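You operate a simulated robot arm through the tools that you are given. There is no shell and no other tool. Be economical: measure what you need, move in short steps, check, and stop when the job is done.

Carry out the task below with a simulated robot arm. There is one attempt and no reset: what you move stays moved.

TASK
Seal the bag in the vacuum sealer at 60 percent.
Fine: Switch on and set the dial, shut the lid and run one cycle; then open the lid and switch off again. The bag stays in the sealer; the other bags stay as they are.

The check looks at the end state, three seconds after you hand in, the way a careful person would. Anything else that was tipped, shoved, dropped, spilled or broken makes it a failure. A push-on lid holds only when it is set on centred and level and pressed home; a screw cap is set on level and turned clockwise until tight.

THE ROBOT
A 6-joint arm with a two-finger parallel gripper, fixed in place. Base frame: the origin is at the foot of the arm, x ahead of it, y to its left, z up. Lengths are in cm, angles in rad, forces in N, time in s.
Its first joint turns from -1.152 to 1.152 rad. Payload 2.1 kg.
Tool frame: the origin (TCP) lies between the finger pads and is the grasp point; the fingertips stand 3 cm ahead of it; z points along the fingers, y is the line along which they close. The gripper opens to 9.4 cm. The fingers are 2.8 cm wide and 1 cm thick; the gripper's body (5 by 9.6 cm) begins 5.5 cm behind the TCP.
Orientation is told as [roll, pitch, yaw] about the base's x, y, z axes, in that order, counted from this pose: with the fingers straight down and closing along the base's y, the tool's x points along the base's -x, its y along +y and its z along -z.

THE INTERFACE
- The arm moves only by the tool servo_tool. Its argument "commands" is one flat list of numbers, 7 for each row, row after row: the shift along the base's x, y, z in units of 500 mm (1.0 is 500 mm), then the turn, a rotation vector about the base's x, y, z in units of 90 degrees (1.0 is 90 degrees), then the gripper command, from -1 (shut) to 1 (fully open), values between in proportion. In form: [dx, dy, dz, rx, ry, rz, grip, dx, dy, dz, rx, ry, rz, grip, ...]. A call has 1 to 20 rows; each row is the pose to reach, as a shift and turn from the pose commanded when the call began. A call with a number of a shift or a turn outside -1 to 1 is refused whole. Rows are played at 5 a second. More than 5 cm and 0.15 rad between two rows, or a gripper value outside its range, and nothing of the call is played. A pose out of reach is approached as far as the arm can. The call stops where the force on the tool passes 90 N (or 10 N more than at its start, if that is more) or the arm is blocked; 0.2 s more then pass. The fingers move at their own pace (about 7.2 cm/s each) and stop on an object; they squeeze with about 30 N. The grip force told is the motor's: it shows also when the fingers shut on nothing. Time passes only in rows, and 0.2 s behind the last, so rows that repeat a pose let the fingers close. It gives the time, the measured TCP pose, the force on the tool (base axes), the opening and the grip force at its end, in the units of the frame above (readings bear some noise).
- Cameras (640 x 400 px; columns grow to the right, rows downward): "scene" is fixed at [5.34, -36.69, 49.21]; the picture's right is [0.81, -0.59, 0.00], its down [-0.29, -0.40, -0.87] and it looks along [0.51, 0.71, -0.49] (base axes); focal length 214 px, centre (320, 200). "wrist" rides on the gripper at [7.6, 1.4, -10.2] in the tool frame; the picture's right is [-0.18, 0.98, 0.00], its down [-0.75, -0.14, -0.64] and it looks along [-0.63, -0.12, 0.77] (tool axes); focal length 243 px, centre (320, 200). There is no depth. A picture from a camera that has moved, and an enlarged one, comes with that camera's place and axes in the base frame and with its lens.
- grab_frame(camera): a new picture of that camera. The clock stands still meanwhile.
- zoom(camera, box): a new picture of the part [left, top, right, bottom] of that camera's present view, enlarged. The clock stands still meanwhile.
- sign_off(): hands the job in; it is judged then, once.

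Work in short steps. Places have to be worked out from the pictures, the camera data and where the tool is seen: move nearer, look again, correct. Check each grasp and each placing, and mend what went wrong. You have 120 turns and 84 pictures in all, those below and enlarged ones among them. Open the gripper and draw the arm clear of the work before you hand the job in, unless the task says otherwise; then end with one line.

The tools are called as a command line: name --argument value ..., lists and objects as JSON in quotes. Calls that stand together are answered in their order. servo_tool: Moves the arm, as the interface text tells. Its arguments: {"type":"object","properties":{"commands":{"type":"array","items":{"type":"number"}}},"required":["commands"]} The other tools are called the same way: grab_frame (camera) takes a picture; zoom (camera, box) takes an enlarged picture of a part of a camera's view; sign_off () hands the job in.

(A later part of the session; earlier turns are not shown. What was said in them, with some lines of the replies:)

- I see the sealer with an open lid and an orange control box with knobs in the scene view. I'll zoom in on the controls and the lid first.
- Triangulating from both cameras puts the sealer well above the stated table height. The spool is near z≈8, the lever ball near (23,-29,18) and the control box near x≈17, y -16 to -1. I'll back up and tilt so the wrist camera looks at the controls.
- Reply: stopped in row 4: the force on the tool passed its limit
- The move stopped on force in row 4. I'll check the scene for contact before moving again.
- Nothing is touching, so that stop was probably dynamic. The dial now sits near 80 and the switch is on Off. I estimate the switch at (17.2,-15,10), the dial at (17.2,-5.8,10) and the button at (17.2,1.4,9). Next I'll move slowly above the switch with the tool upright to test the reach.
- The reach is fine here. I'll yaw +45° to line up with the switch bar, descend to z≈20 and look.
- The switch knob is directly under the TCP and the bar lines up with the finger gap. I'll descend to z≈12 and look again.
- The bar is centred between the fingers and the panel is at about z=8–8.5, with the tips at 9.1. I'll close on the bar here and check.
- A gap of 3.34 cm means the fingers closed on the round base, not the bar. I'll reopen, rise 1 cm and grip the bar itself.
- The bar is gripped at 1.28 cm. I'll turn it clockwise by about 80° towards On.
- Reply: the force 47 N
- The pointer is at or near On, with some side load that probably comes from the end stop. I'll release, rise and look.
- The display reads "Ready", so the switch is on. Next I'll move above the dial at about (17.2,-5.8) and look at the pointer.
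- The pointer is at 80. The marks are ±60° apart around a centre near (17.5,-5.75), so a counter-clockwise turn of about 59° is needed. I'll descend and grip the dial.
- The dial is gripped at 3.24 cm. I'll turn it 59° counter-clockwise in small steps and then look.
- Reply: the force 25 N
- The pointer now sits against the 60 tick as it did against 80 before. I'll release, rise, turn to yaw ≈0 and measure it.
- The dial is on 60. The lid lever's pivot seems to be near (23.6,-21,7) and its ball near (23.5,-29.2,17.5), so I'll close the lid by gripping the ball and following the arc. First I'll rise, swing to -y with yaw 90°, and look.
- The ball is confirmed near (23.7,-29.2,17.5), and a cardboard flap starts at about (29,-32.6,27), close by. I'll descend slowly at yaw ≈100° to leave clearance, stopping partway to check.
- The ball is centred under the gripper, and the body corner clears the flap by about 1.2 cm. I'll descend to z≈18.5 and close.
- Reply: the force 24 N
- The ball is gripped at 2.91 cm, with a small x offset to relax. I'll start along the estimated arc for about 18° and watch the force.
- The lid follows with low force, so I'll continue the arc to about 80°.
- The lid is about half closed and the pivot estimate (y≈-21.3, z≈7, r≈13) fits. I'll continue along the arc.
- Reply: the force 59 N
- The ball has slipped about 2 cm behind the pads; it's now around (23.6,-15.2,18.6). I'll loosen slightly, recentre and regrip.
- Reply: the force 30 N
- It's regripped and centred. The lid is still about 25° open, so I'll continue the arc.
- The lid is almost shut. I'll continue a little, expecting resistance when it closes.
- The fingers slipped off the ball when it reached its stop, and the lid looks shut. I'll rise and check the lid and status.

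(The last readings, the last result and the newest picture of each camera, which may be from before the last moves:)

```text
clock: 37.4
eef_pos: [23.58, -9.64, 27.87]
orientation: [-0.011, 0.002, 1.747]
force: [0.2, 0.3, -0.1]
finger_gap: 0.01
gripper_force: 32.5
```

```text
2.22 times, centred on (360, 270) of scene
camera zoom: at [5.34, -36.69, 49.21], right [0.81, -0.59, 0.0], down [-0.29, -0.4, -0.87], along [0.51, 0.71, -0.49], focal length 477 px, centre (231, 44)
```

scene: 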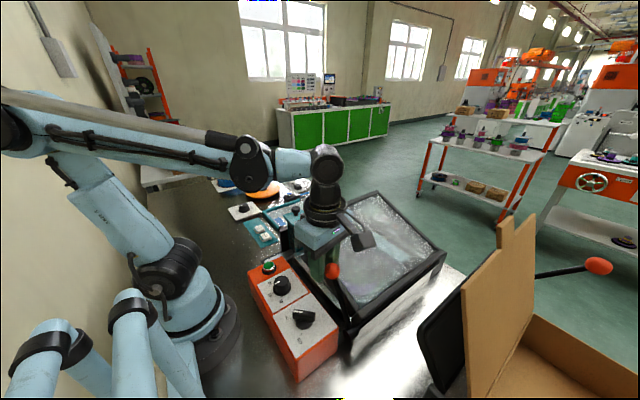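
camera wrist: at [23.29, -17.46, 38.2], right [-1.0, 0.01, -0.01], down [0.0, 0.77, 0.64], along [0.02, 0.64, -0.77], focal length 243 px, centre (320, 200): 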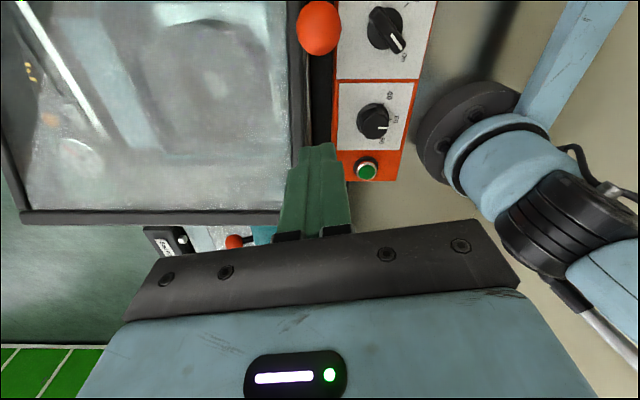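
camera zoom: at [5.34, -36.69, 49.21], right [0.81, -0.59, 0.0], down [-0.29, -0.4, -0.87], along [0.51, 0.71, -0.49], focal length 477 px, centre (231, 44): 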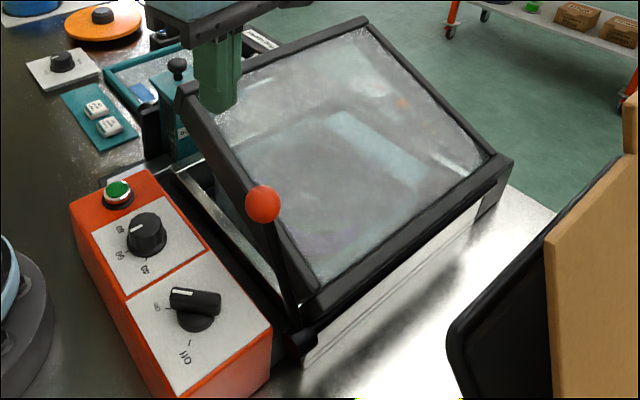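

The lid has sprung back to about 20° open, with its front corner near (27.9,2.5,17.3), so it has to be pressed fully home. I'll go above the front frame rail at about (36,1.5) and look.

servo_tool --commands '[0.03, 0.03, 0.02, 0, 0, 0, -1, 0.06, 0.06, 0.02, 0, 0, 0, -1, 0.1, 0.09, 0.02, 0, 0, 0, -1, 0.14, 0.12, 0.02, 0, 0, 0, -1, 0.18, 0.16, 0.02, 0, 0, 0, -1, 0.22, 0.19, 0.02, 0, 0, 0, -1, 0.248, 0.222, 0, 0, 0, 0, -1]'

grab_frame --camera "wrist"

grab_frame --camera "scene"

```text
clock: 39.0
eef_pos: [35.88, 1.56, 27.84]
orientation: [-0.013, 0.002, 1.746]
force: [-0.3, 0.3, -0.4]
finger_gap: 0.02
gripper_force: 33.0
```

```text
40 pictures are left
camera wrist: at [35.64, -6.39, 38.15], right [-1.0, 0.01, -0.01], down [0.0, 0.77, 0.64], along [0.02, 0.64, -0.77], focal length 243 px, centre (320, 200)
```

wrist: 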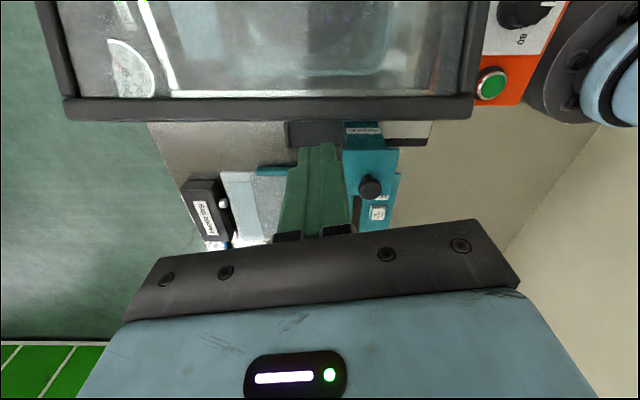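

```text
39 pictures are left
```

scene: 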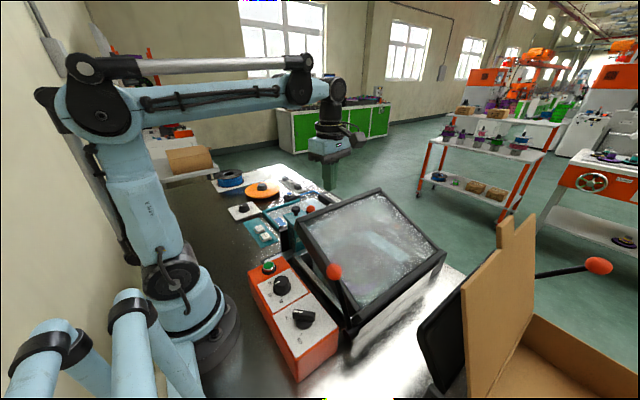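

The lid's front rail is now near y≈-1.4, z≈22, about 30° open, so it springs upward. I'll press the rail down along its arc with the closed fingers.

servo_tool --commands '[0, -0.03, 0, 0, 0, 0, -1, 0, -0.058, 0, 0, 0, 0, -1, 0, -0.058, -0.03, 0, 0, 0, -1, 0, -0.058, -0.056, 0, 0, 0, -1, 0, -0.04, -0.086, 0, 0, 0, -1, 0, -0.024, -0.116, 0, 0, 0, -1, 0, -0.01, -0.148, 0, 0, 0, -1, 0, 0.002, -0.18, 0, 0, 0, -1, 0, 0.01, -0.212, 0, 0, 0, -1]'

grab_frame --camera "wrist"

grab_frame --camera "scene"

```text
clock: 41.0
eef_pos: [35.94, 1.93, 17.28]
orientation: [-0.011, 0.001, 1.747]
force: [-0.5, 0.3, -0.9]
finger_gap: 0.0
gripper_force: 32.6
```

```text
38 pictures are left
camera wrist: at [35.74, -5.82, 27.61], right [-1.0, 0.01, -0.01], down [0.0, 0.77, 0.64], along [0.02, 0.64, -0.77], focal length 243 px, centre (320, 200)
```

wrist: 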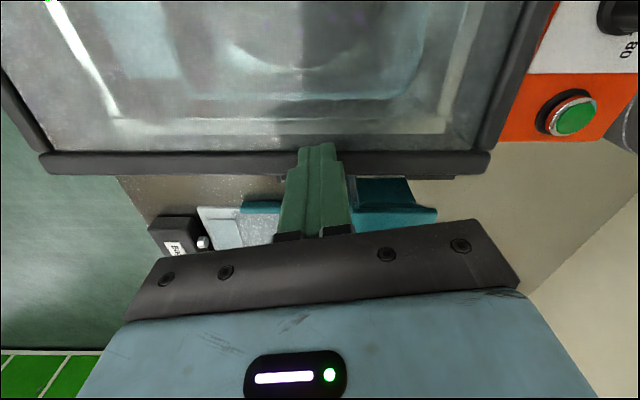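

```text
37 pictures are left
```

scene: 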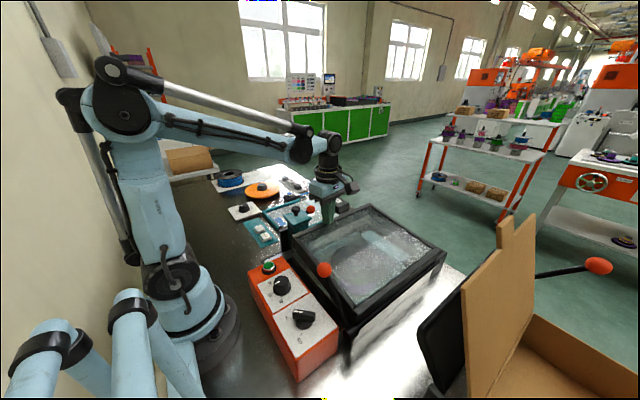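

The lid is moving down under the fingers with little force. I'll continue down until firm contact.

servo_tool --commands '[0, 0.004, -0.02, 0, 0, 0, -1, 0, 0.007, -0.04, 0, 0, 0, -1, 0, 0.009, -0.06, 0, 0, 0, -1, 0, 0.01, -0.08, 0, 0, 0, -1, 0, 0.01, -0.1, 0, 0, 0, -1, 0, 0.01, -0.12, 0, 0, 0, -1, 0, 0.01, -0.13, 0, 0, 0, -1]'

grab_frame --camera "wrist"

zoom --camera "scene" --box '[240, 180, 480, 360]'

```text
clock: 41.9
eef_pos: [35.81, 2.32, 14.36]
orientation: [-0.008, 0.002, 1.745]
force: [-2.5, -0.6, 26.1]
finger_gap: 0.0
gripper_force: 32.7
stopped in row 4: the force on the tool passed its limit (the readings are from after the stop); the commanded pose is now the measured one
```

```text
36 pictures are left
camera wrist: at [35.78, -5.39, 24.72], right [-1.0, 0.01, -0.01], down [0.0, 0.77, 0.64], along [0.01, 0.64, -0.77], focal length 243 px, centre (320, 200)
```

wrist: 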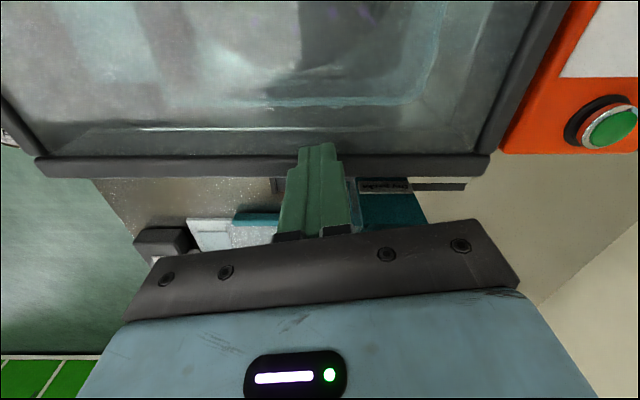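

```text
2.22 times, centred on (360, 270) of scene
camera zoom: at [5.33, -36.69, 49.21], right [0.81, -0.59, 0.0], down [-0.29, -0.4, -0.87], along [0.51, 0.71, -0.49], focal length 477 px, centre (231, 44)
```

zoom: 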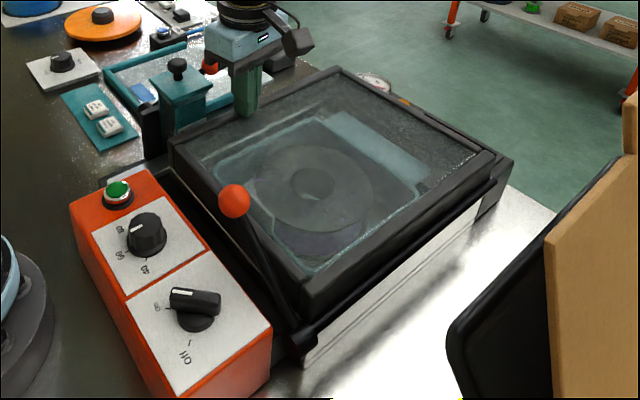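

There was a firm stop at tip z≈11.4 and the lid looks flat. I'll press a little more, then lift slightly and see whether it stays.

servo_tool --commands '[0, 0, -0.004, 0, 0, 0, -1, 0, 0, -0.006, 0, 0, 0, -1, 0, 0, -0.006, 0, 0, 0, -1]'

servo_tool --commands '[0, 0, 0.02, 0, 0, 0, -1, 0, 0, 0.04, 0, 0, 0, -1, 0, 0, 0.06, 0, 0, 0, -1, 0, 0, 0.06, 0, 0, 0, -1, 0, 0, 0.06, 0, 0, 0, -1, 0, 0, 0.06, 0, 0, 0, -1]'

zoom --camera "scene" --box '[240, 180, 480, 360]'

grab_frame --camera "wrist"

```text
clock: 42.4
eef_pos: [35.95, 2.29, 14.5]
orientation: [-0.003, 0.001, 1.746]
force: [-1.7, -0.3, 20.8]
finger_gap: 0.01
gripper_force: 33.0
stopped in row 2: the force on the tool passed its limit (the readings are from after the stop); the commanded pose is now the measured one
```

```text
clock: 43.8
eef_pos: [35.91, 2.31, 17.41]
orientation: [-0.003, 0.002, 1.747]
force: [0.9, 0.8, -0.2]
finger_gap: 0.0
gripper_force: 33.1
```

```text
2.22 times, centred on (360, 270) of scene
camera zoom: at [5.34, -36.69, 49.21], right [0.81, -0.59, 0.0], down [-0.29, -0.4, -0.87], along [0.51, 0.71, -0.49], focal length 477 px, centre (231, 44)
```

zoom: 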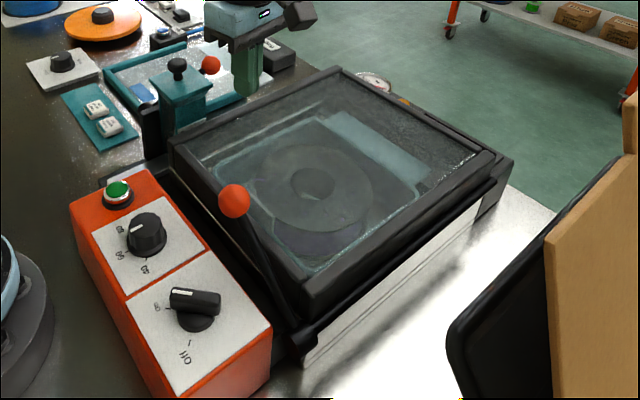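

```text
33 pictures are left
camera wrist: at [35.83, -5.38, 27.7], right [-1.0, 0.01, 0.0], down [0.0, 0.77, 0.64], along [0.01, 0.64, -0.77], focal length 243 px, centre (320, 200)
```

wrist: 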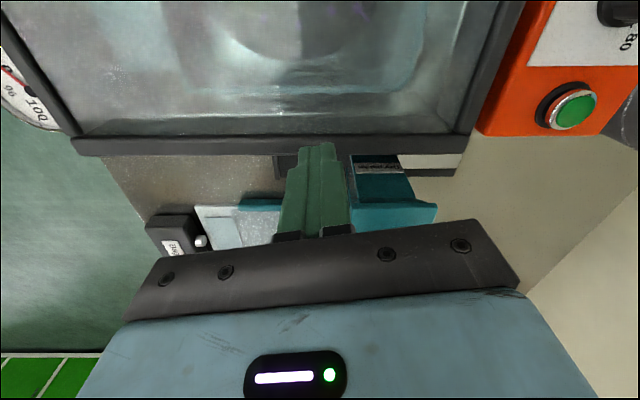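

The lid stays shut. Next I'll go over the green button at about (17.1,1.4) with yaw back to 0.

servo_tool --commands '[-0.02, 0, 0.04, 0, 0, -0.08, -1, -0.05, -0.002, 0.08, 0, 0, -0.16, -1, -0.08, -0.004, 0.1, 0, 0, -0.24, -1, -0.11, -0.006, 0.1, 0, 0, -0.32, -1, -0.14, -0.008, 0.1, 0, 0, -0.4, -1, -0.17, -0.01, 0.1, 0, 0, -0.48, -1, -0.2, -0.012, 0.1, 0, 0, -0.56, -1, -0.23, -0.014, 0.1, 0, 0, -0.64, -1, -0.26, -0.016, 0.1, 0, 0, -0.72, -1, -0.29, -0.018, 0.1, 0, 0, -0.8, -1, -0.32, -0.018, 0.1, 0, 0, -0.88, -1, -0.35, -0.018, 0.1, 0, 0, -0.96, -1, -0.374, -0.018, 0.08, 0, 0, -1, -1, -0.374, -0.018, 0.06, 0, 0, -1, -1]'

grab_frame --camera "wrist"

```text
clock: 46.8
eef_pos: [17.27, 1.46, 20.14]
orientation: [-0.003, 0.0, 0.176]
force: [-0.9, -0.4, 0.6]
finger_gap: 0.0
gripper_force: 33.1
```

```text
32 pictures are left
camera wrist: at [9.5, 1.52, 30.63], right [0.01, 1.0, 0.0], down [0.77, -0.01, 0.64], along [0.64, -0.01, -0.77], focal length 243 px, centre (320, 200)
```

wrist: 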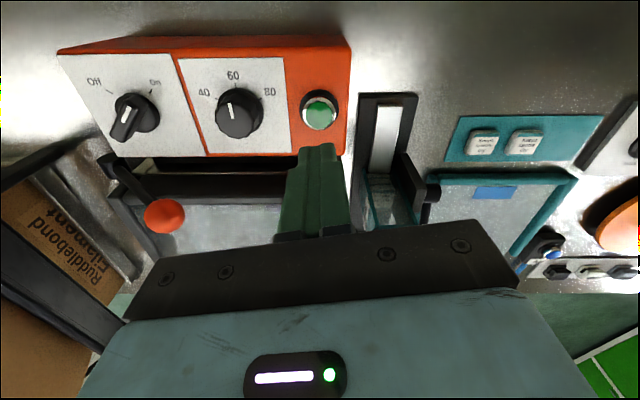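

Something looks off at the left of this view; the lid may have risen again. I'll check the scene.

grab_frame --camera "scene"

```text
31 pictures are left
```

scene: 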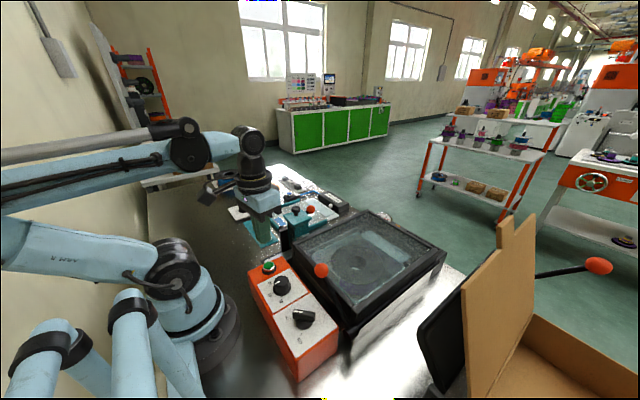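

The lid is still shut and the button is directly below the tool. I'll descend and press until there is force.

servo_tool --commands '[0, 0, -0.03, 0, 0, 0, -1, 0, 0, -0.06, 0, 0, 0, -1, 0, 0, -0.09, 0, 0, 0, -1, 0, 0, -0.12, 0, 0, 0, -1, 0, 0, -0.135, 0, 0, 0, -1, 0, 0, -0.145, 0, 0, 0, -1, 0, 0, -0.155, 0, 0, 0, -1, 0, 0, -0.165, 0, 0, 0, -1, 0, 0, -0.175, 0, 0, 0, -1, 0, 0, -0.185, 0, 0, 0, -1]'

zoom --camera "wrist" --box '[220, 80, 460, 230]'

zoom --camera "scene" --box '[240, 180, 480, 360]'

```text
clock: 48.9
eef_pos: [17.35, 1.45, 12.24]
orientation: [-0.003, 0.018, 0.176]
force: [-18.0, -1.1, 63.0]
finger_gap: 0.01
gripper_force: 32.8
stopped in row 10: the force on the tool passed its limit (the readings are from after the stop); the commanded pose is now the measured one
```

```text
2.67 times, centred on (340, 155) of wrist
camera zoom: at [9.78, 1.62, 22.73], right [0.01, 1.0, -0.01], down [0.78, 0.0, 0.63], along [0.63, -0.01, -0.78], focal length 647 px, centre (267, 320)
```

zoom: 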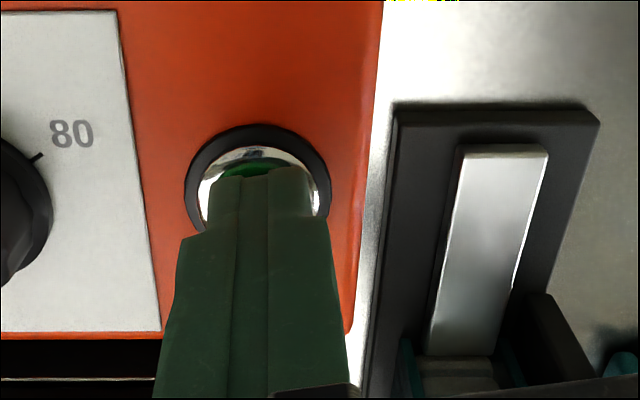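

```text
2.22 times, centred on (360, 270) of scene
camera zoom: at [5.31, -36.69, 49.22], right [0.81, -0.59, 0.0], down [-0.29, -0.4, -0.87], along [0.51, 0.71, -0.49], focal length 477 px, centre (231, 44)
```

zoom: 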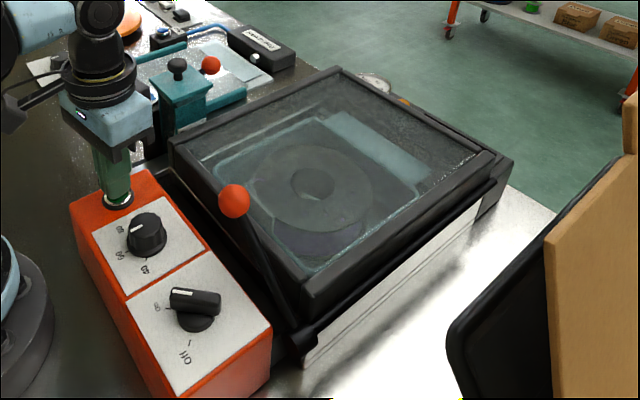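

The button was pressed with more than 60 N. I'll lift to release it, back off a bit and look at the display over the lid.

servo_tool --commands '[0, 0, 0.02, 0, 0, 0, -1, 0, -0.02, 0.06, 0, 0, 0, -1, 0, -0.05, 0.11, 0, 0, 0, -1, 0, -0.09, 0.16, 0, 0, 0, -1, 0, -0.13, 0.21, 0, 0, 0, -1, 0, -0.17, 0.26, 0, 0, 0, -1, 0, -0.2, 0.3, 0, 0, 0, -1]'

grab_frame --camera "wrist"

zoom --camera "scene" --box '[240, 180, 480, 360]'

```text
clock: 50.5
eef_pos: [17.19, -8.51, 26.95]
orientation: [-0.004, 0.008, 0.177]
force: [0.2, -0.7, 0.0]
finger_gap: 0.0
gripper_force: 32.7
```

```text
28 pictures are left
camera wrist: at [9.64, -8.42, 37.24], right [0.01, 1.0, 0.0], down [0.77, 0.0, 0.64], along [0.64, -0.01, -0.77], focal length 243 px, centre (320, 200)
```

wrist: 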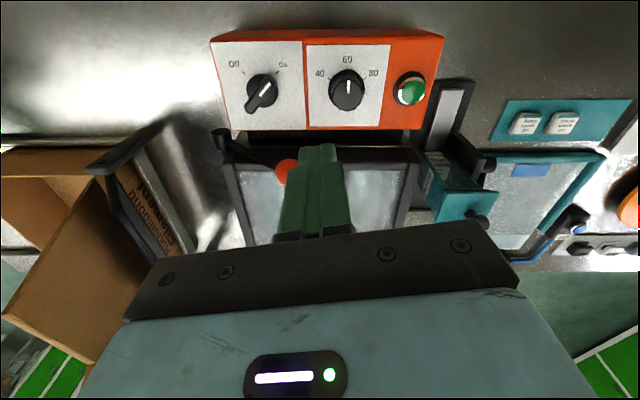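

```text
2.22 times, centred on (360, 270) of scene
camera zoom: at [5.34, -36.69, 49.21], right [0.81, -0.59, 0.0], down [-0.29, -0.4, -0.87], along [0.51, 0.71, -0.49], focal length 477 px, centre (231, 44)
```

zoom: 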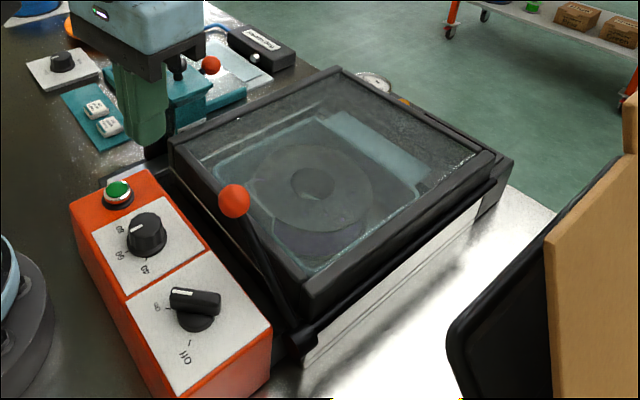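

I need to see the display on the far side, so I'll move over the sealer at height to view it.

servo_tool --commands '[0.04, 0, 0.03, 0, 0, 0, -1, 0.08, 0, 0.06, 0, 0, 0, -1, 0.12, -0.02, 0.09, 0, 0, 0, -1, 0.16, -0.04, 0.12, 0, 0, 0, -1, 0.2, -0.06, 0.15, 0, 0, 0, -1, 0.24, -0.08, 0.18, 0, 0, 0, -1, 0.28, -0.1, 0.2, 0, 0, 0, -1, 0.32, -0.1, 0.2, 0, 0, 0, -1]'

grab_frame --camera "wrist"

```text
clock: 52.3
eef_pos: [33.33, -13.48, 36.86]
orientation: [-0.003, 0.01, 0.173]
force: [0.2, -0.1, 0.4]
finger_gap: 0.01
gripper_force: 32.4
```

```text
26 pictures are left
camera wrist: at [25.67, -13.42, 47.18], right [0.01, 1.0, 0.0], down [0.77, -0.01, 0.64], along [0.64, -0.01, -0.77], focal length 243 px, centre (320, 200)
```

wrist: 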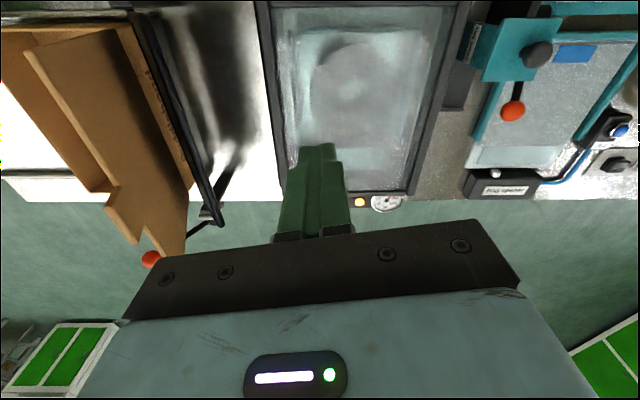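

The seal lamp is lit, so the cycle is running. I'll shift sideways so the fingers don't cover the display, let some time pass and check.

servo_tool --commands '[0, 0.03, 0.02, 0, 0, 0, -1, 0, 0.06, 0.04, 0, 0, 0, -1, 0, 0.1, 0.06, 0, 0, 0, -1, 0, 0.14, 0.06, 0, 0, 0, -1, 0, 0.18, 0.06, 0, 0, 0, -1, 0, 0.18, 0.06, 0, 0, 0, -1, 0, 0.18, 0.06, 0, 0, 0, -1, 0, 0.18, 0.06, 0, 0, 0, -1, 0, 0.18, 0.06, 0, 0, 0, -1, 0, 0.18, 0.06, 0, 0, 0, -1]'

zoom --camera "wrist" --box '[160, 100, 400, 250]'

```text
clock: 54.5
eef_pos: [33.25, -4.52, 39.84]
orientation: [-0.003, 0.009, 0.174]
force: [-1.1, -0.4, -0.1]
finger_gap: 0.01
gripper_force: 33.2
```

```text
2.67 times, centred on (280, 175) of wrist
camera zoom: at [25.66, -4.44, 50.2], right [0.01, 1.0, 0.0], down [0.77, 0.0, 0.64], along [0.64, -0.01, -0.77], focal length 647 px, centre (427, 267)
```

zoom: 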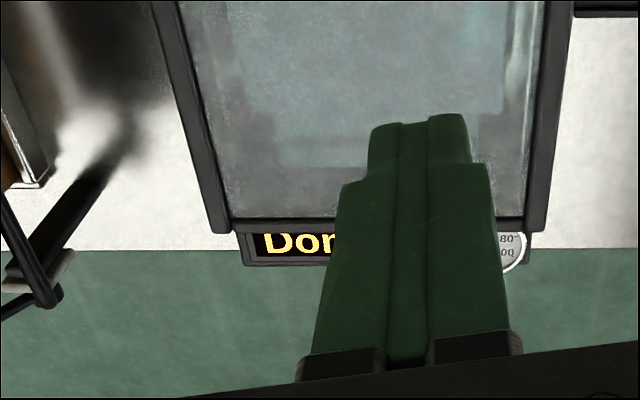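

The display reads "Done". To open the lid I'll grip the ball, now near (23.5,-12.2,15.9), starting with a move above it at yaw 100°.

servo_tool --commands '[-0.015, -0.012, -0.02, 0, 0, 0.08, -1, -0.03, -0.024, -0.04, 0, 0, 0.16, -1, -0.045, -0.036, -0.06, 0, 0, 0.24, -0.6, -0.06, -0.048, -0.08, 0, 0, 0.32, -0.2, -0.075, -0.06, -0.1, 0, 0, 0.4, 0.2, -0.09, -0.072, -0.12, 0, 0, 0.48, 0.2, -0.105, -0.084, -0.14, 0, 0, 0.56, 0.2, -0.12, -0.096, -0.16, 0, 0, 0.64, 0.2, -0.135, -0.108, -0.18, 0, 0, 0.72, 0.2, -0.15, -0.12, -0.2, 0, 0, 0.8, 0.2, -0.165, -0.132, -0.22, 0, 0, 0.88, 0.2, -0.18, -0.144, -0.25, 0, 0, 0.96, 0.2, -0.196, -0.154, -0.29, 0, 0, 1, 0.2]'

grab_frame --camera "wrist"

```text
clock: 57.3
eef_pos: [23.31, -12.23, 25.19]
orientation: [-0.003, 0.008, 1.745]
force: [-0.6, -0.1, 0.2]
finger_gap: 5.63
gripper_force: 0.2
```

```text
24 pictures are left
camera wrist: at [23.28, -19.95, 35.63], right [-1.0, 0.01, 0.0], down [0.0, 0.77, 0.64], along [0.01, 0.64, -0.77], focal length 243 px, centre (320, 200)
```

wrist: 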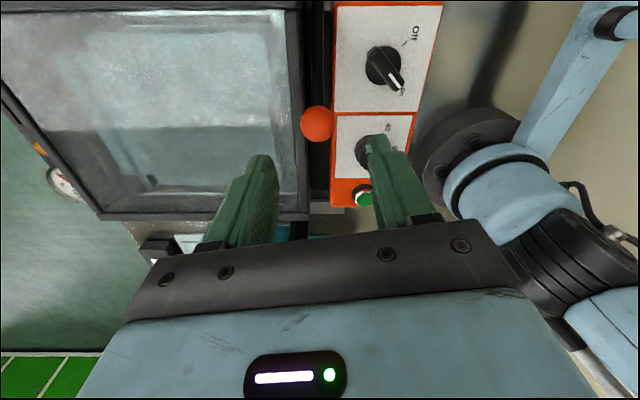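

The ball lies directly under the fingers. I'll descend to z≈16.4 and grip.

servo_tool --commands '[0.004, 0.004, -0.03, 0, 0, 0, 0.2, 0.004, 0.004, -0.06, 0, 0, 0, 0.2, 0.004, 0.004, -0.09, 0, 0, 0, 0.2, 0.004, 0.004, -0.12, 0, 0, 0, 0.2, 0.004, 0.004, -0.15, 0, 0, 0, 0.2, 0.004, 0.004, -0.174, 0, 0, 0, 0.2, 0.004, 0.004, -0.174, 0, 0, 0, -0.4, 0.004, 0.004, -0.174, 0, 0, 0, -1, 0.004, 0.004, -0.174, 0, 0, 0, -1]'

grab_frame --camera "wrist"

```text
clock: 59.3
eef_pos: [23.64, -12.0, 16.61]
orientation: [-0.001, 0.007, 1.746]
force: [-2.4, -2.0, -6.3]
finger_gap: 2.93
gripper_force: 45.2
```

```text
23 pictures are left
camera wrist: at [23.54, -19.72, 27.0], right [-1.0, 0.01, 0.0], down [0.01, 0.77, 0.64], along [0.01, 0.64, -0.77], focal length 243 px, centre (320, 200)
```

wrist: 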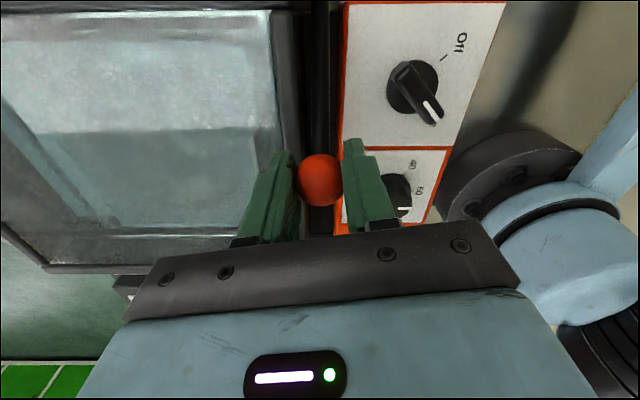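

The grip is good at 2.93 cm. I'll follow the arc in reverse for the first 30°.

servo_tool --commands '[0, -0.0095, 0.0095, 0, 0, 0, -1, 0, -0.019, 0.019, 0, 0, 0, -1, 0, -0.0295, 0.0275, 0, 0, 0, -1, 0, -0.04, 0.0355, 0, 0, 0, -1, 0, -0.0515, 0.043, 0, 0, 0, -1, 0, -0.063, 0.05, 0, 0, 0, -1, 0, -0.075, 0.0565, 0, 0, 0, -1, 0, -0.087, 0.062, 0, 0, 0, -1]'

grab_frame --camera "wrist"

```text
clock: 61.1
eef_pos: [23.78, -16.22, 19.68]
orientation: [-0.005, 0.007, 1.748]
force: [5.9, 15.4, 7.4]
finger_gap: 2.93
gripper_force: 44.7
```

```text
22 pictures are left
camera wrist: at [23.62, -24.04, 30.06], right [-1.0, 0.01, -0.01], down [0.0, 0.77, 0.64], along [0.01, 0.64, -0.77], focal length 243 px, centre (320, 200)
```

wrist: 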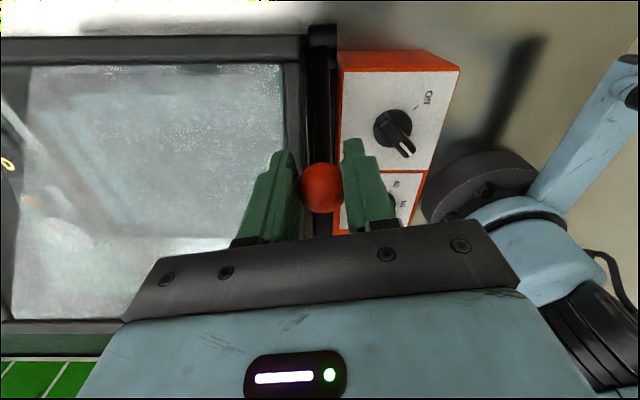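

The lid is rising. I'll continue the arc to about 103°.

servo_tool --commands '[0, -0.012, 0.005, 0, 0, 0, -1, 0, -0.025, 0.009, 0, 0, 0, -1, 0, -0.038, 0.013, 0, 0, 0, -1, 0, -0.051, 0.016, 0, 0, 0, -1, 0, -0.064, 0.018, 0, 0, 0, -1, 0, -0.078, 0.02, 0, 0, 0, -1, 0, -0.091, 0.0207, 0, 0, 0, -1, 0, -0.104, 0.021, 0, 0, 0, -1, 0, -0.118, 0.0205, 0, 0, 0, -1, 0, -0.131, 0.0194, 0, 0, 0, -1, 0, -0.144, 0.017, 0, 0, 0, -1, 0, -0.157, 0.0148, 0, 0, 0, -1]'

grab_frame --camera "wrist"

grab_frame --camera "scene"

```text
clock: 63.7
eef_pos: [23.7, -24.11, 20.28]
orientation: [-0.003, 0.01, 1.746]
force: [0.1, 0.0, -0.4]
finger_gap: 0.0
gripper_force: 32.6
```

```text
21 pictures are left
camera wrist: at [23.53, -31.92, 30.8], right [-1.0, 0.01, 0.0], down [0.0, 0.77, 0.64], along [0.01, 0.64, -0.77], focal length 243 px, centre (320, 200)
```

wrist: 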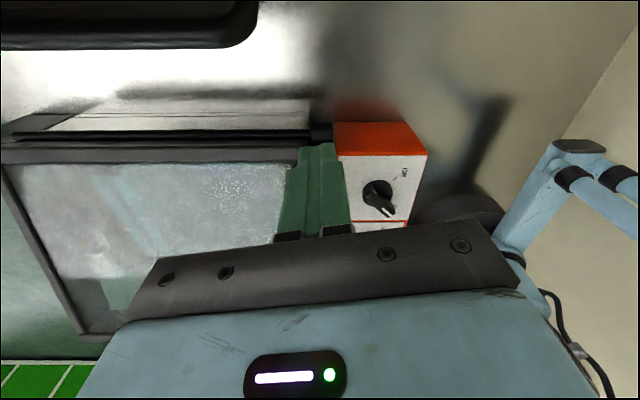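

```text
20 pictures are left
```

scene: 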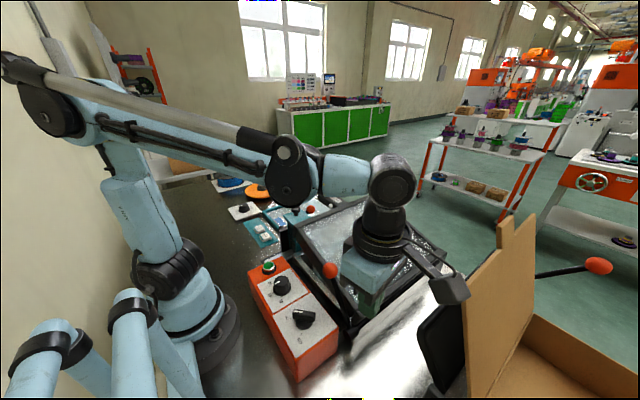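

The ball slipped out and the lid settled about 20° open, held by hinge friction. The ball is now near (23.6,-14.5,18). I'll regrip it and work in shorter stages.

servo_tool --commands '[0, 0, 0.04, 0, 0, 0, -1, 0, 0.02, 0.08, 0, 0, 0, -0.6, 0, 0.06, 0.12, 0, 0, 0, -0.2, 0, 0.1, 0.14, 0, 0, 0, 0.2, 0, 0.15, 0.14, 0, 0, 0, 0.2, 0, 0.19, 0.12, 0, 0, 0, 0.2]'

grab_frame --camera "wrist"

```text
clock: 65.1
eef_pos: [23.65, -14.68, 26.49]
orientation: [-0.004, 0.01, 1.748]
force: [-0.3, -0.7, -0.4]
finger_gap: 5.66
gripper_force: 0.1
```

```text
19 pictures are left
camera wrist: at [23.54, -22.36, 36.81], right [-1.0, 0.01, 0.0], down [0.0, 0.77, 0.64], along [0.01, 0.64, -0.77], focal length 243 px, centre (320, 200)
```

wrist: 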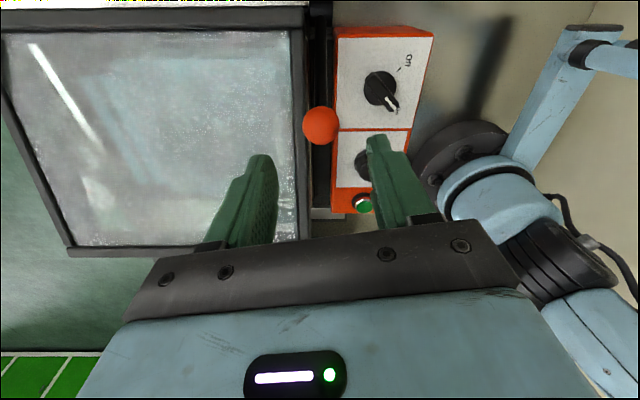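

The ball is at about (23.7,-14.4,17.8). I'll descend, grip and carry it about 24° along the arc.

servo_tool --commands '[0.001, 0.008, -0.03, 0, 0, 0, 0.2, 0.001, 0.008, -0.06, 0, 0, 0, 0.2, 0.001, 0.008, -0.09, 0, 0, 0, 0.2, 0.001, 0.008, -0.12, 0, 0, 0, 0.2, 0.001, 0.008, -0.15, 0, 0, 0, 0.2, 0.001, 0.008, -0.168, 0, 0, 0, 0.2, 0.001, 0.008, -0.168, 0, 0, 0, -0.4, 0.001, 0.008, -0.168, 0, 0, 0, -1, 0.001, 0.008, -0.168, 0, 0, 0, -1, 0.001, -0.003, -0.161, 0, 0, 0, -1, 0.001, -0.015, -0.154, 0, 0, 0, -1, 0.001, -0.027, -0.148, 0, 0, 0, -1, 0.001, -0.039, -0.143, 0, 0, 0, -1, 0.001, -0.052, -0.139, 0, 0, 0, -1, 0.001, -0.065, -0.135, 0, 0, 0, -1, 0.001, -0.078, -0.132, 0, 0, 0, -1, 0.001, -0.091, -0.129, 0, 0, 0, -1]'

grab_frame --camera "wrist"

```text
clock: 68.7
eef_pos: [23.65, -19.26, 20.02]
orientation: [0.001, 0.006, 1.747]
force: [-12.9, 11.8, 7.6]
finger_gap: 2.96
gripper_force: 45.3
```

```text
18 pictures are left
camera wrist: at [23.59, -26.9, 30.35], right [-1.0, 0.01, 0.0], down [0.01, 0.77, 0.64], along [0.01, 0.64, -0.77], focal length 243 px, centre (320, 200)
```

wrist: 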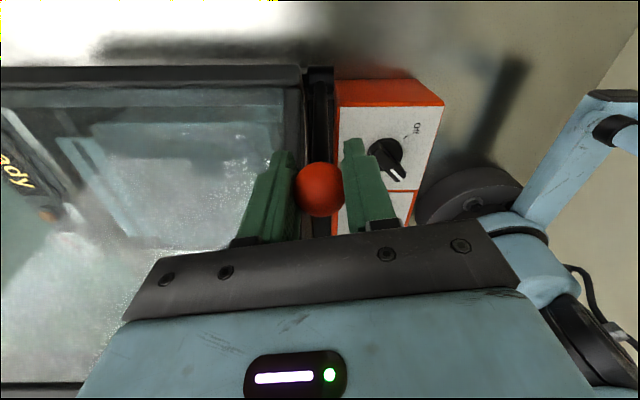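

It's held well and the lid is now past halfway. I'll continue slowly over the top to about 103°.

servo_tool --commands '[-0.003, -0.012, 0.001, 0, 0, 0, -1, -0.003, -0.025, 0.003, 0, 0, 0, -1, -0.003, -0.038, 0.003, 0, 0, 0, -1, -0.003, -0.051, 0.003, 0, 0, 0, -1, -0.003, -0.064, 0.003, 0, 0, 0, -1, -0.003, -0.077, 0.002, 0, 0, 0, -1]'

grab_frame --camera "wrist"

```text
clock: 70.1
eef_pos: [23.68, -23.02, 20.07]
orientation: [-0.008, 0.007, 1.748]
force: [18.3, 10.5, -3.0]
finger_gap: 2.92
gripper_force: 44.4
```

```text
17 pictures are left
camera wrist: at [23.5, -30.77, 30.43], right [-1.0, 0.01, -0.01], down [0.0, 0.77, 0.64], along [0.01, 0.64, -0.77], focal length 243 px, centre (320, 200)
```

wrist: 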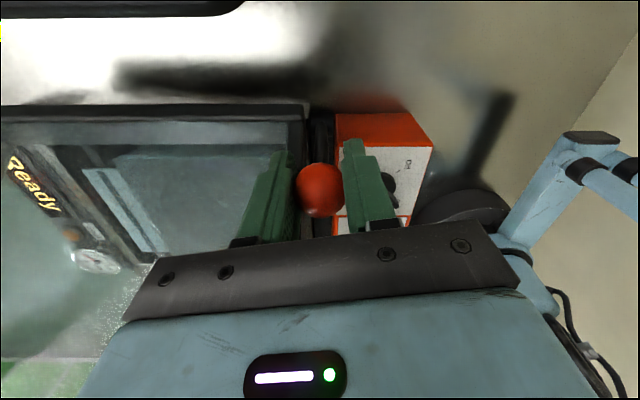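

It's still held. I'll continue to the original open position, at about 126°.

servo_tool --commands '[0.003, -0.014, -0.002, 0, 0, 0, -1, 0.003, -0.0275, -0.004, 0, 0, 0, -1, 0.003, -0.04, -0.0075, 0, 0, 0, -1, 0.003, -0.053, -0.0115, 0, 0, 0, -1, 0.003, -0.066, -0.016, 0, 0, 0, -1, 0.003, -0.078, -0.021, 0, 0, 0, -1, 0.003, -0.09, -0.027, 0, 0, 0, -1, 0.003, -0.102, -0.0335, 0, 0, 0, -1, 0.003, -0.113, -0.04, 0, 0, 0, -1, 0.003, -0.124, -0.048, 0, 0, 0, -1]'

grab_frame --camera "wrist"

grab_frame --camera "scene"

```text
clock: 72.3
eef_pos: [23.63, -29.2, 17.66]
orientation: [-0.004, 0.007, 1.746]
force: [-7.2, 13.0, -3.6]
finger_gap: 2.94
gripper_force: 45.2
```

```text
16 pictures are left
camera wrist: at [23.56, -36.94, 28.04], right [-1.0, 0.01, 0.0], down [0.01, 0.77, 0.64], along [0.01, 0.64, -0.77], focal length 243 px, centre (320, 200)
```

wrist: 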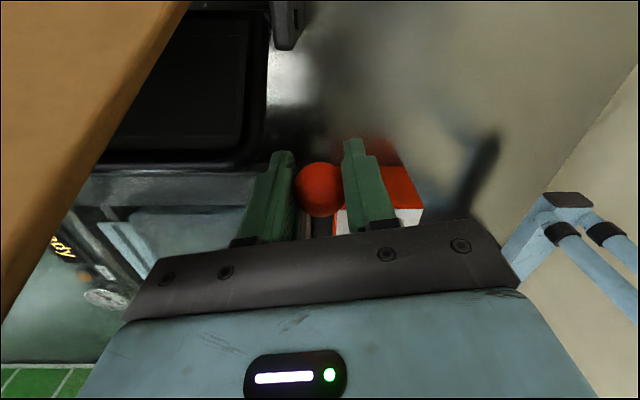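

```text
15 pictures are left
```

scene: 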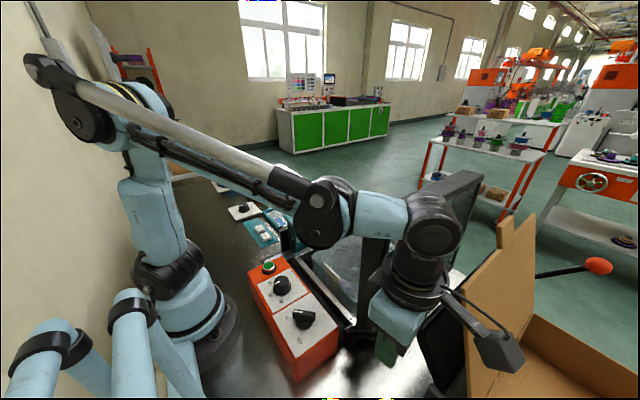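

It's essentially at the original open angle. I'll push a touch further, release, and rise straight up.

servo_tool --commands '[0, -0.007, -0.005, 0, 0, 0, -1, 0, -0.012, -0.01, 0, 0, 0, -1, 0, -0.012, -0.01, 0, 0, 0, -0.4, 0, -0.01, -0.01, 0, 0, 0, 0.2, 0, -0.008, 0.0, 0, 0, 0, 0.2, 0, -0.004, 0.04, 0, 0, 0, 0.2, 0, 0, 0.08, 0, 0, 0, 0.2, 0, 0, 0.13, 0, 0, 0, 0.2, 0, 0, 0.18, 0, 0, 0, 0.2, 0, 0, 0.24, 0, 0, 0, 0.2, 0, 0, 0.3, 0, 0, 0, 0.2, 0, 0, 0.36, 0, 0, 0, 0.2]'

grab_frame --camera "scene"

```text
clock: 74.9
eef_pos: [23.72, -29.29, 35.68]
orientation: [-0.003, 0.009, 1.748]
force: [0.2, -0.2, -0.2]
finger_gap: 5.67
gripper_force: 0.0
```

```text
14 pictures are left
```

scene: 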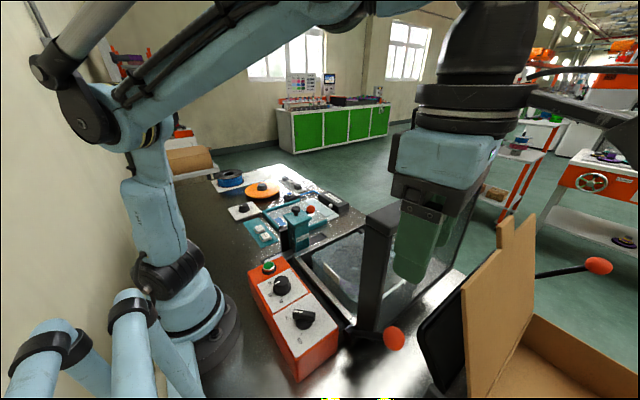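

The lid is back in its original open position. Now I'll move back to the switch, starting with x to 17 and the first part of the yaw.

servo_tool --commands '[-0.04, 0, 0.01, 0, 0, -0.06, 0.1, -0.08, 0, 0.01, 0, 0, -0.14, 0.1, -0.12, 0.03, 0.01, 0, 0, -0.22, 0.1, -0.132, 0.07, 0.01, 0, 0, -0.3, 0, -0.132, 0.11, 0, 0, 0, -0.38, 0, -0.132, 0.15, 0, 0, 0, -0.46, 0, -0.132, 0.19, 0, 0, 0, -0.54, 0, -0.132, 0.22, 0, 0, 0, -0.62, 0, -0.132, 0.25, 0, 0, 0, -0.7, 0, -0.132, 0.284, 0, 0, 0, -0.78, -0.2, -0.132, 0.284, 0, 0, 0, -0.86, -0.2, -0.132, 0.284, 0, 0, 0, -0.94, -0.2, -0.132, 0.284, 0, 0, 0, -1, -0.2]'

servo_tool --commands '[0, 0, -0.03, 0, 0, -0.08, -0.1, 0, 0, -0.07, 0, 0, -0.16, -0.1, 0, 0, -0.11, 0, 0, -0.24, -0.1, 0, 0, -0.15, 0, 0, -0.32, -0.1, 0, 0, -0.19, 0, 0, -0.4, -0.1, 0, 0, -0.23, 0, 0, -0.47, -0.1, 0, 0, -0.27, 0, 0, -0.47, -0.1, 0, 0, -0.31, 0, 0, -0.47, -0.1]'

grab_frame --camera "wrist"

```text
clock: 77.7
eef_pos: [17.17, -15.08, 35.63]
orientation: [-0.003, 0.008, 0.173]
force: [0.7, 0.0, -0.3]
finger_gap: 3.76
gripper_force: 0.0
```

```text
clock: 79.5
eef_pos: [17.18, -15.15, 20.21]
orientation: [-0.004, 0.01, -0.563]
force: [0.2, 0.1, 0.4]
finger_gap: 4.24
gripper_force: 0.1
```

```text
13 pictures are left
camera wrist: at [11.55, -9.8, 30.63], right [0.68, 0.73, 0.0], down [0.57, -0.52, 0.64], along [0.46, -0.44, -0.77], focal length 243 px, centre (320, 200)
```

wrist: 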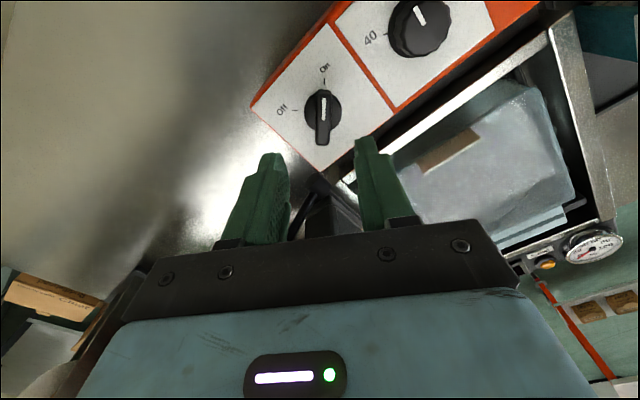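

The bag now looks sealed and evacuated, and the switch bar is aligned with the fingers. I'll descend and grip it.

servo_tool --commands '[-0.002, 0, -0.03, 0, 0, 0, -0.1, -0.002, 0.001, -0.06, 0, 0, 0, -0.1, -0.002, 0.001, -0.09, 0, 0, 0, -0.1, -0.002, 0.001, -0.12, 0, 0, 0, -0.1, -0.002, 0.001, -0.146, 0, 0, 0, -0.1, -0.002, 0.001, -0.146, 0, 0, 0, -0.6, -0.002, 0.001, -0.146, 0, 0, 0, -1, -0.002, 0.001, -0.146, 0, 0, 0, -1]'

zoom --camera "wrist" --box '[180, 50, 500, 250]'

```text
clock: 81.3
eef_pos: [17.18, -14.81, 12.83]
orientation: [0.008, 0.008, -0.56]
force: [18.4, 25.3, -10.7]
finger_gap: 1.27
gripper_force: 44.7
```

```text
2.00 times, centred on (340, 150) of wrist
camera zoom: at [11.48, -9.69, 23.27], right [0.68, 0.73, 0.0], down [0.57, -0.53, 0.63], along [0.47, -0.43, -0.77], focal length 485 px, centre (280, 300)
```

zoom: 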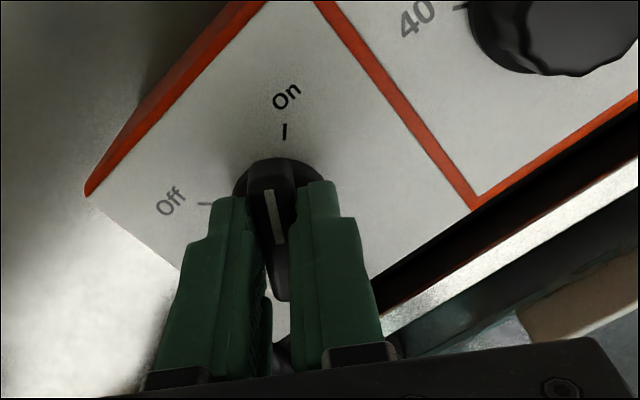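

The bar is gripped at 1.27 cm. I'll relax the side load and turn it counter-clockwise to Off.

servo_tool --commands '[0.002, 0.004, 0, 0, 0, 0.06, -1, 0.003, 0.005, 0, 0, 0, 0.14, -1, 0.003, 0.005, 0, 0, 0, 0.22, -1, 0.003, 0.005, 0, 0, 0, 0.3, -1, 0.003, 0.005, 0, 0, 0, 0.38, -1, 0.003, 0.005, 0, 0, 0, 0.46, -1, 0.003, 0.005, 0, 0, 0, 0.54, -1, 0.003, 0.005, 0, 0, 0, 0.62, -1, 0.003, 0.005, 0, 0, 0, 0.7, -1, 0.003, 0.005, 0, 0, 0, 0.78, -1, 0.003, 0.005, 0, 0, 0, 0.86, -1, 0.003, 0.005, 0, 0, 0, 0.9, -1]'

zoom --camera "wrist" --box '[180, 50, 500, 250]'

```text
clock: 83.9
eef_pos: [17.15, -14.97, 12.99]
orientation: [-0.01, 0.016, 0.85]
force: [3.5, -33.3, -9.2]
finger_gap: 1.38
gripper_force: 44.8
```

```text
2.00 times, centred on (340, 150) of wrist
camera zoom: at [11.15, -19.62, 23.38], right [-0.62, 0.79, -0.01], down [0.61, 0.48, 0.63], along [0.5, 0.38, -0.78], focal length 485 px, centre (280, 300)
```

zoom: 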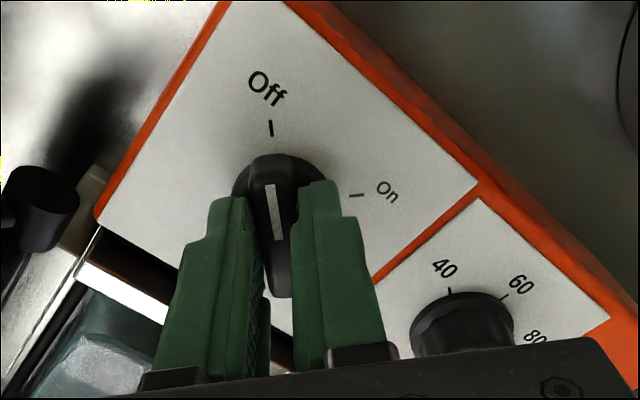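

The bar points at Off. I'll release it, rise clear and do a final check.

servo_tool --commands '[0, 0, 0, 0, 0, 0, -0.4, 0, 0, 0, 0, 0, 0, -0.1, 0, 0, 0.02, 0, 0, 0, 0, 0, 0, 0.06, 0, 0, 0, 0, 0, 0, 0.12, 0, 0, 0, 0, 0, 0, 0.18, 0, 0, 0, 0, 0, 0, 0.24, 0, 0, -0.06, 0.3, 0, 0.02, 0.3, 0, 0, -0.14, 0.6, 0, 0.04, 0.36, 0, 0, -0.22, 0.8, 0, 0.06, 0.42, 0, 0, -0.3, 1, 0, 0.08, 0.46, 0, 0, -0.38, 1, 0, 0.1, 0.48, 0, 0, -0.46, 1, 0, 0.1, 0.48, 0, 0, -0.54, 1]'

grab_frame --camera "scene"

zoom --camera "scene" --box '[240, 200, 480, 380]'

grab_frame --camera "wrist"

```text
clock: 86.7
eef_pos: [17.09, -9.63, 36.81]
orientation: [-0.003, 0.008, 0.001]
force: [0.9, -0.1, -0.2]
finger_gap: 9.4
gripper_force: 0.0
```

```text
10 pictures are left
```

scene: 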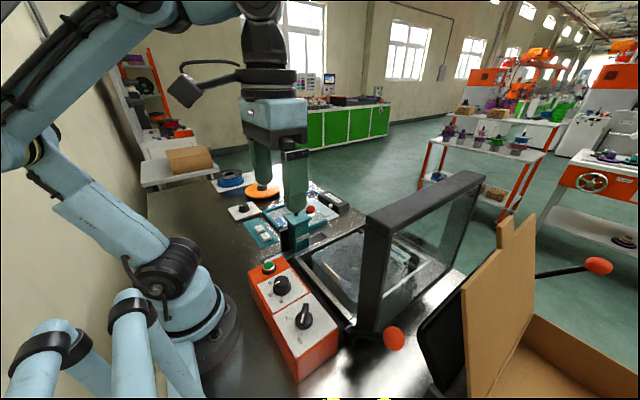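

```text
2.22 times, centred on (360, 290) of scene
camera zoom: at [5.34, -36.69, 49.21], right [0.81, -0.59, 0.0], down [-0.29, -0.4, -0.87], along [0.51, 0.71, -0.49], focal length 477 px, centre (231, 0)
```

zoom: 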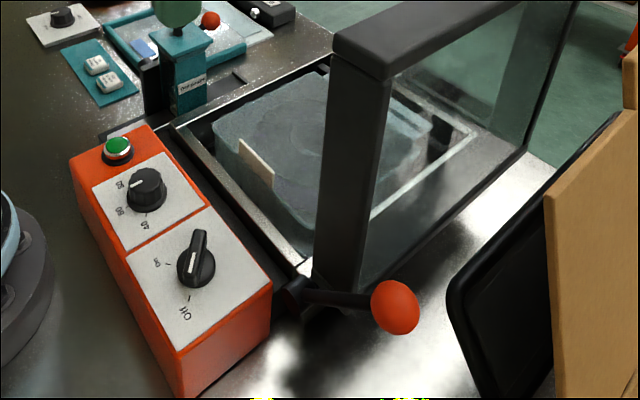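

```text
8 pictures are left
camera wrist: at [9.61, -8.34, 47.31], right [0.18, 0.98, 0.0], down [0.76, -0.14, 0.64], along [0.62, -0.12, -0.77], focal length 243 px, centre (320, 200)
```

wrist: 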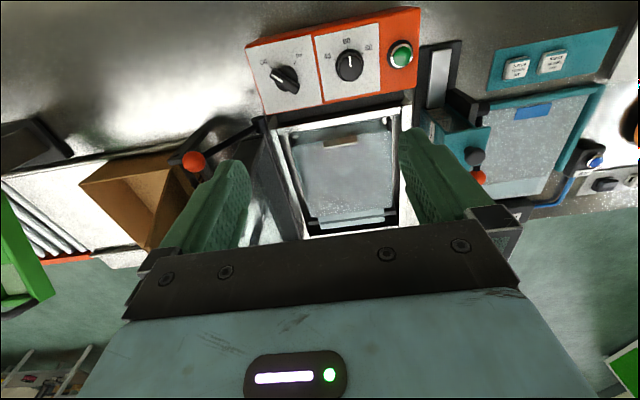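

The switch is on Off, the dial is on 60, the lid is open, the bag is sealed and still in the chamber, and the gripper is open and clear. I'm handing in.

sign_off

```text
The job is handed in.
```

The bag was sealed in one cycle at 60 percent and is still in the sealer; the lid is open again and the sealer is switched off.
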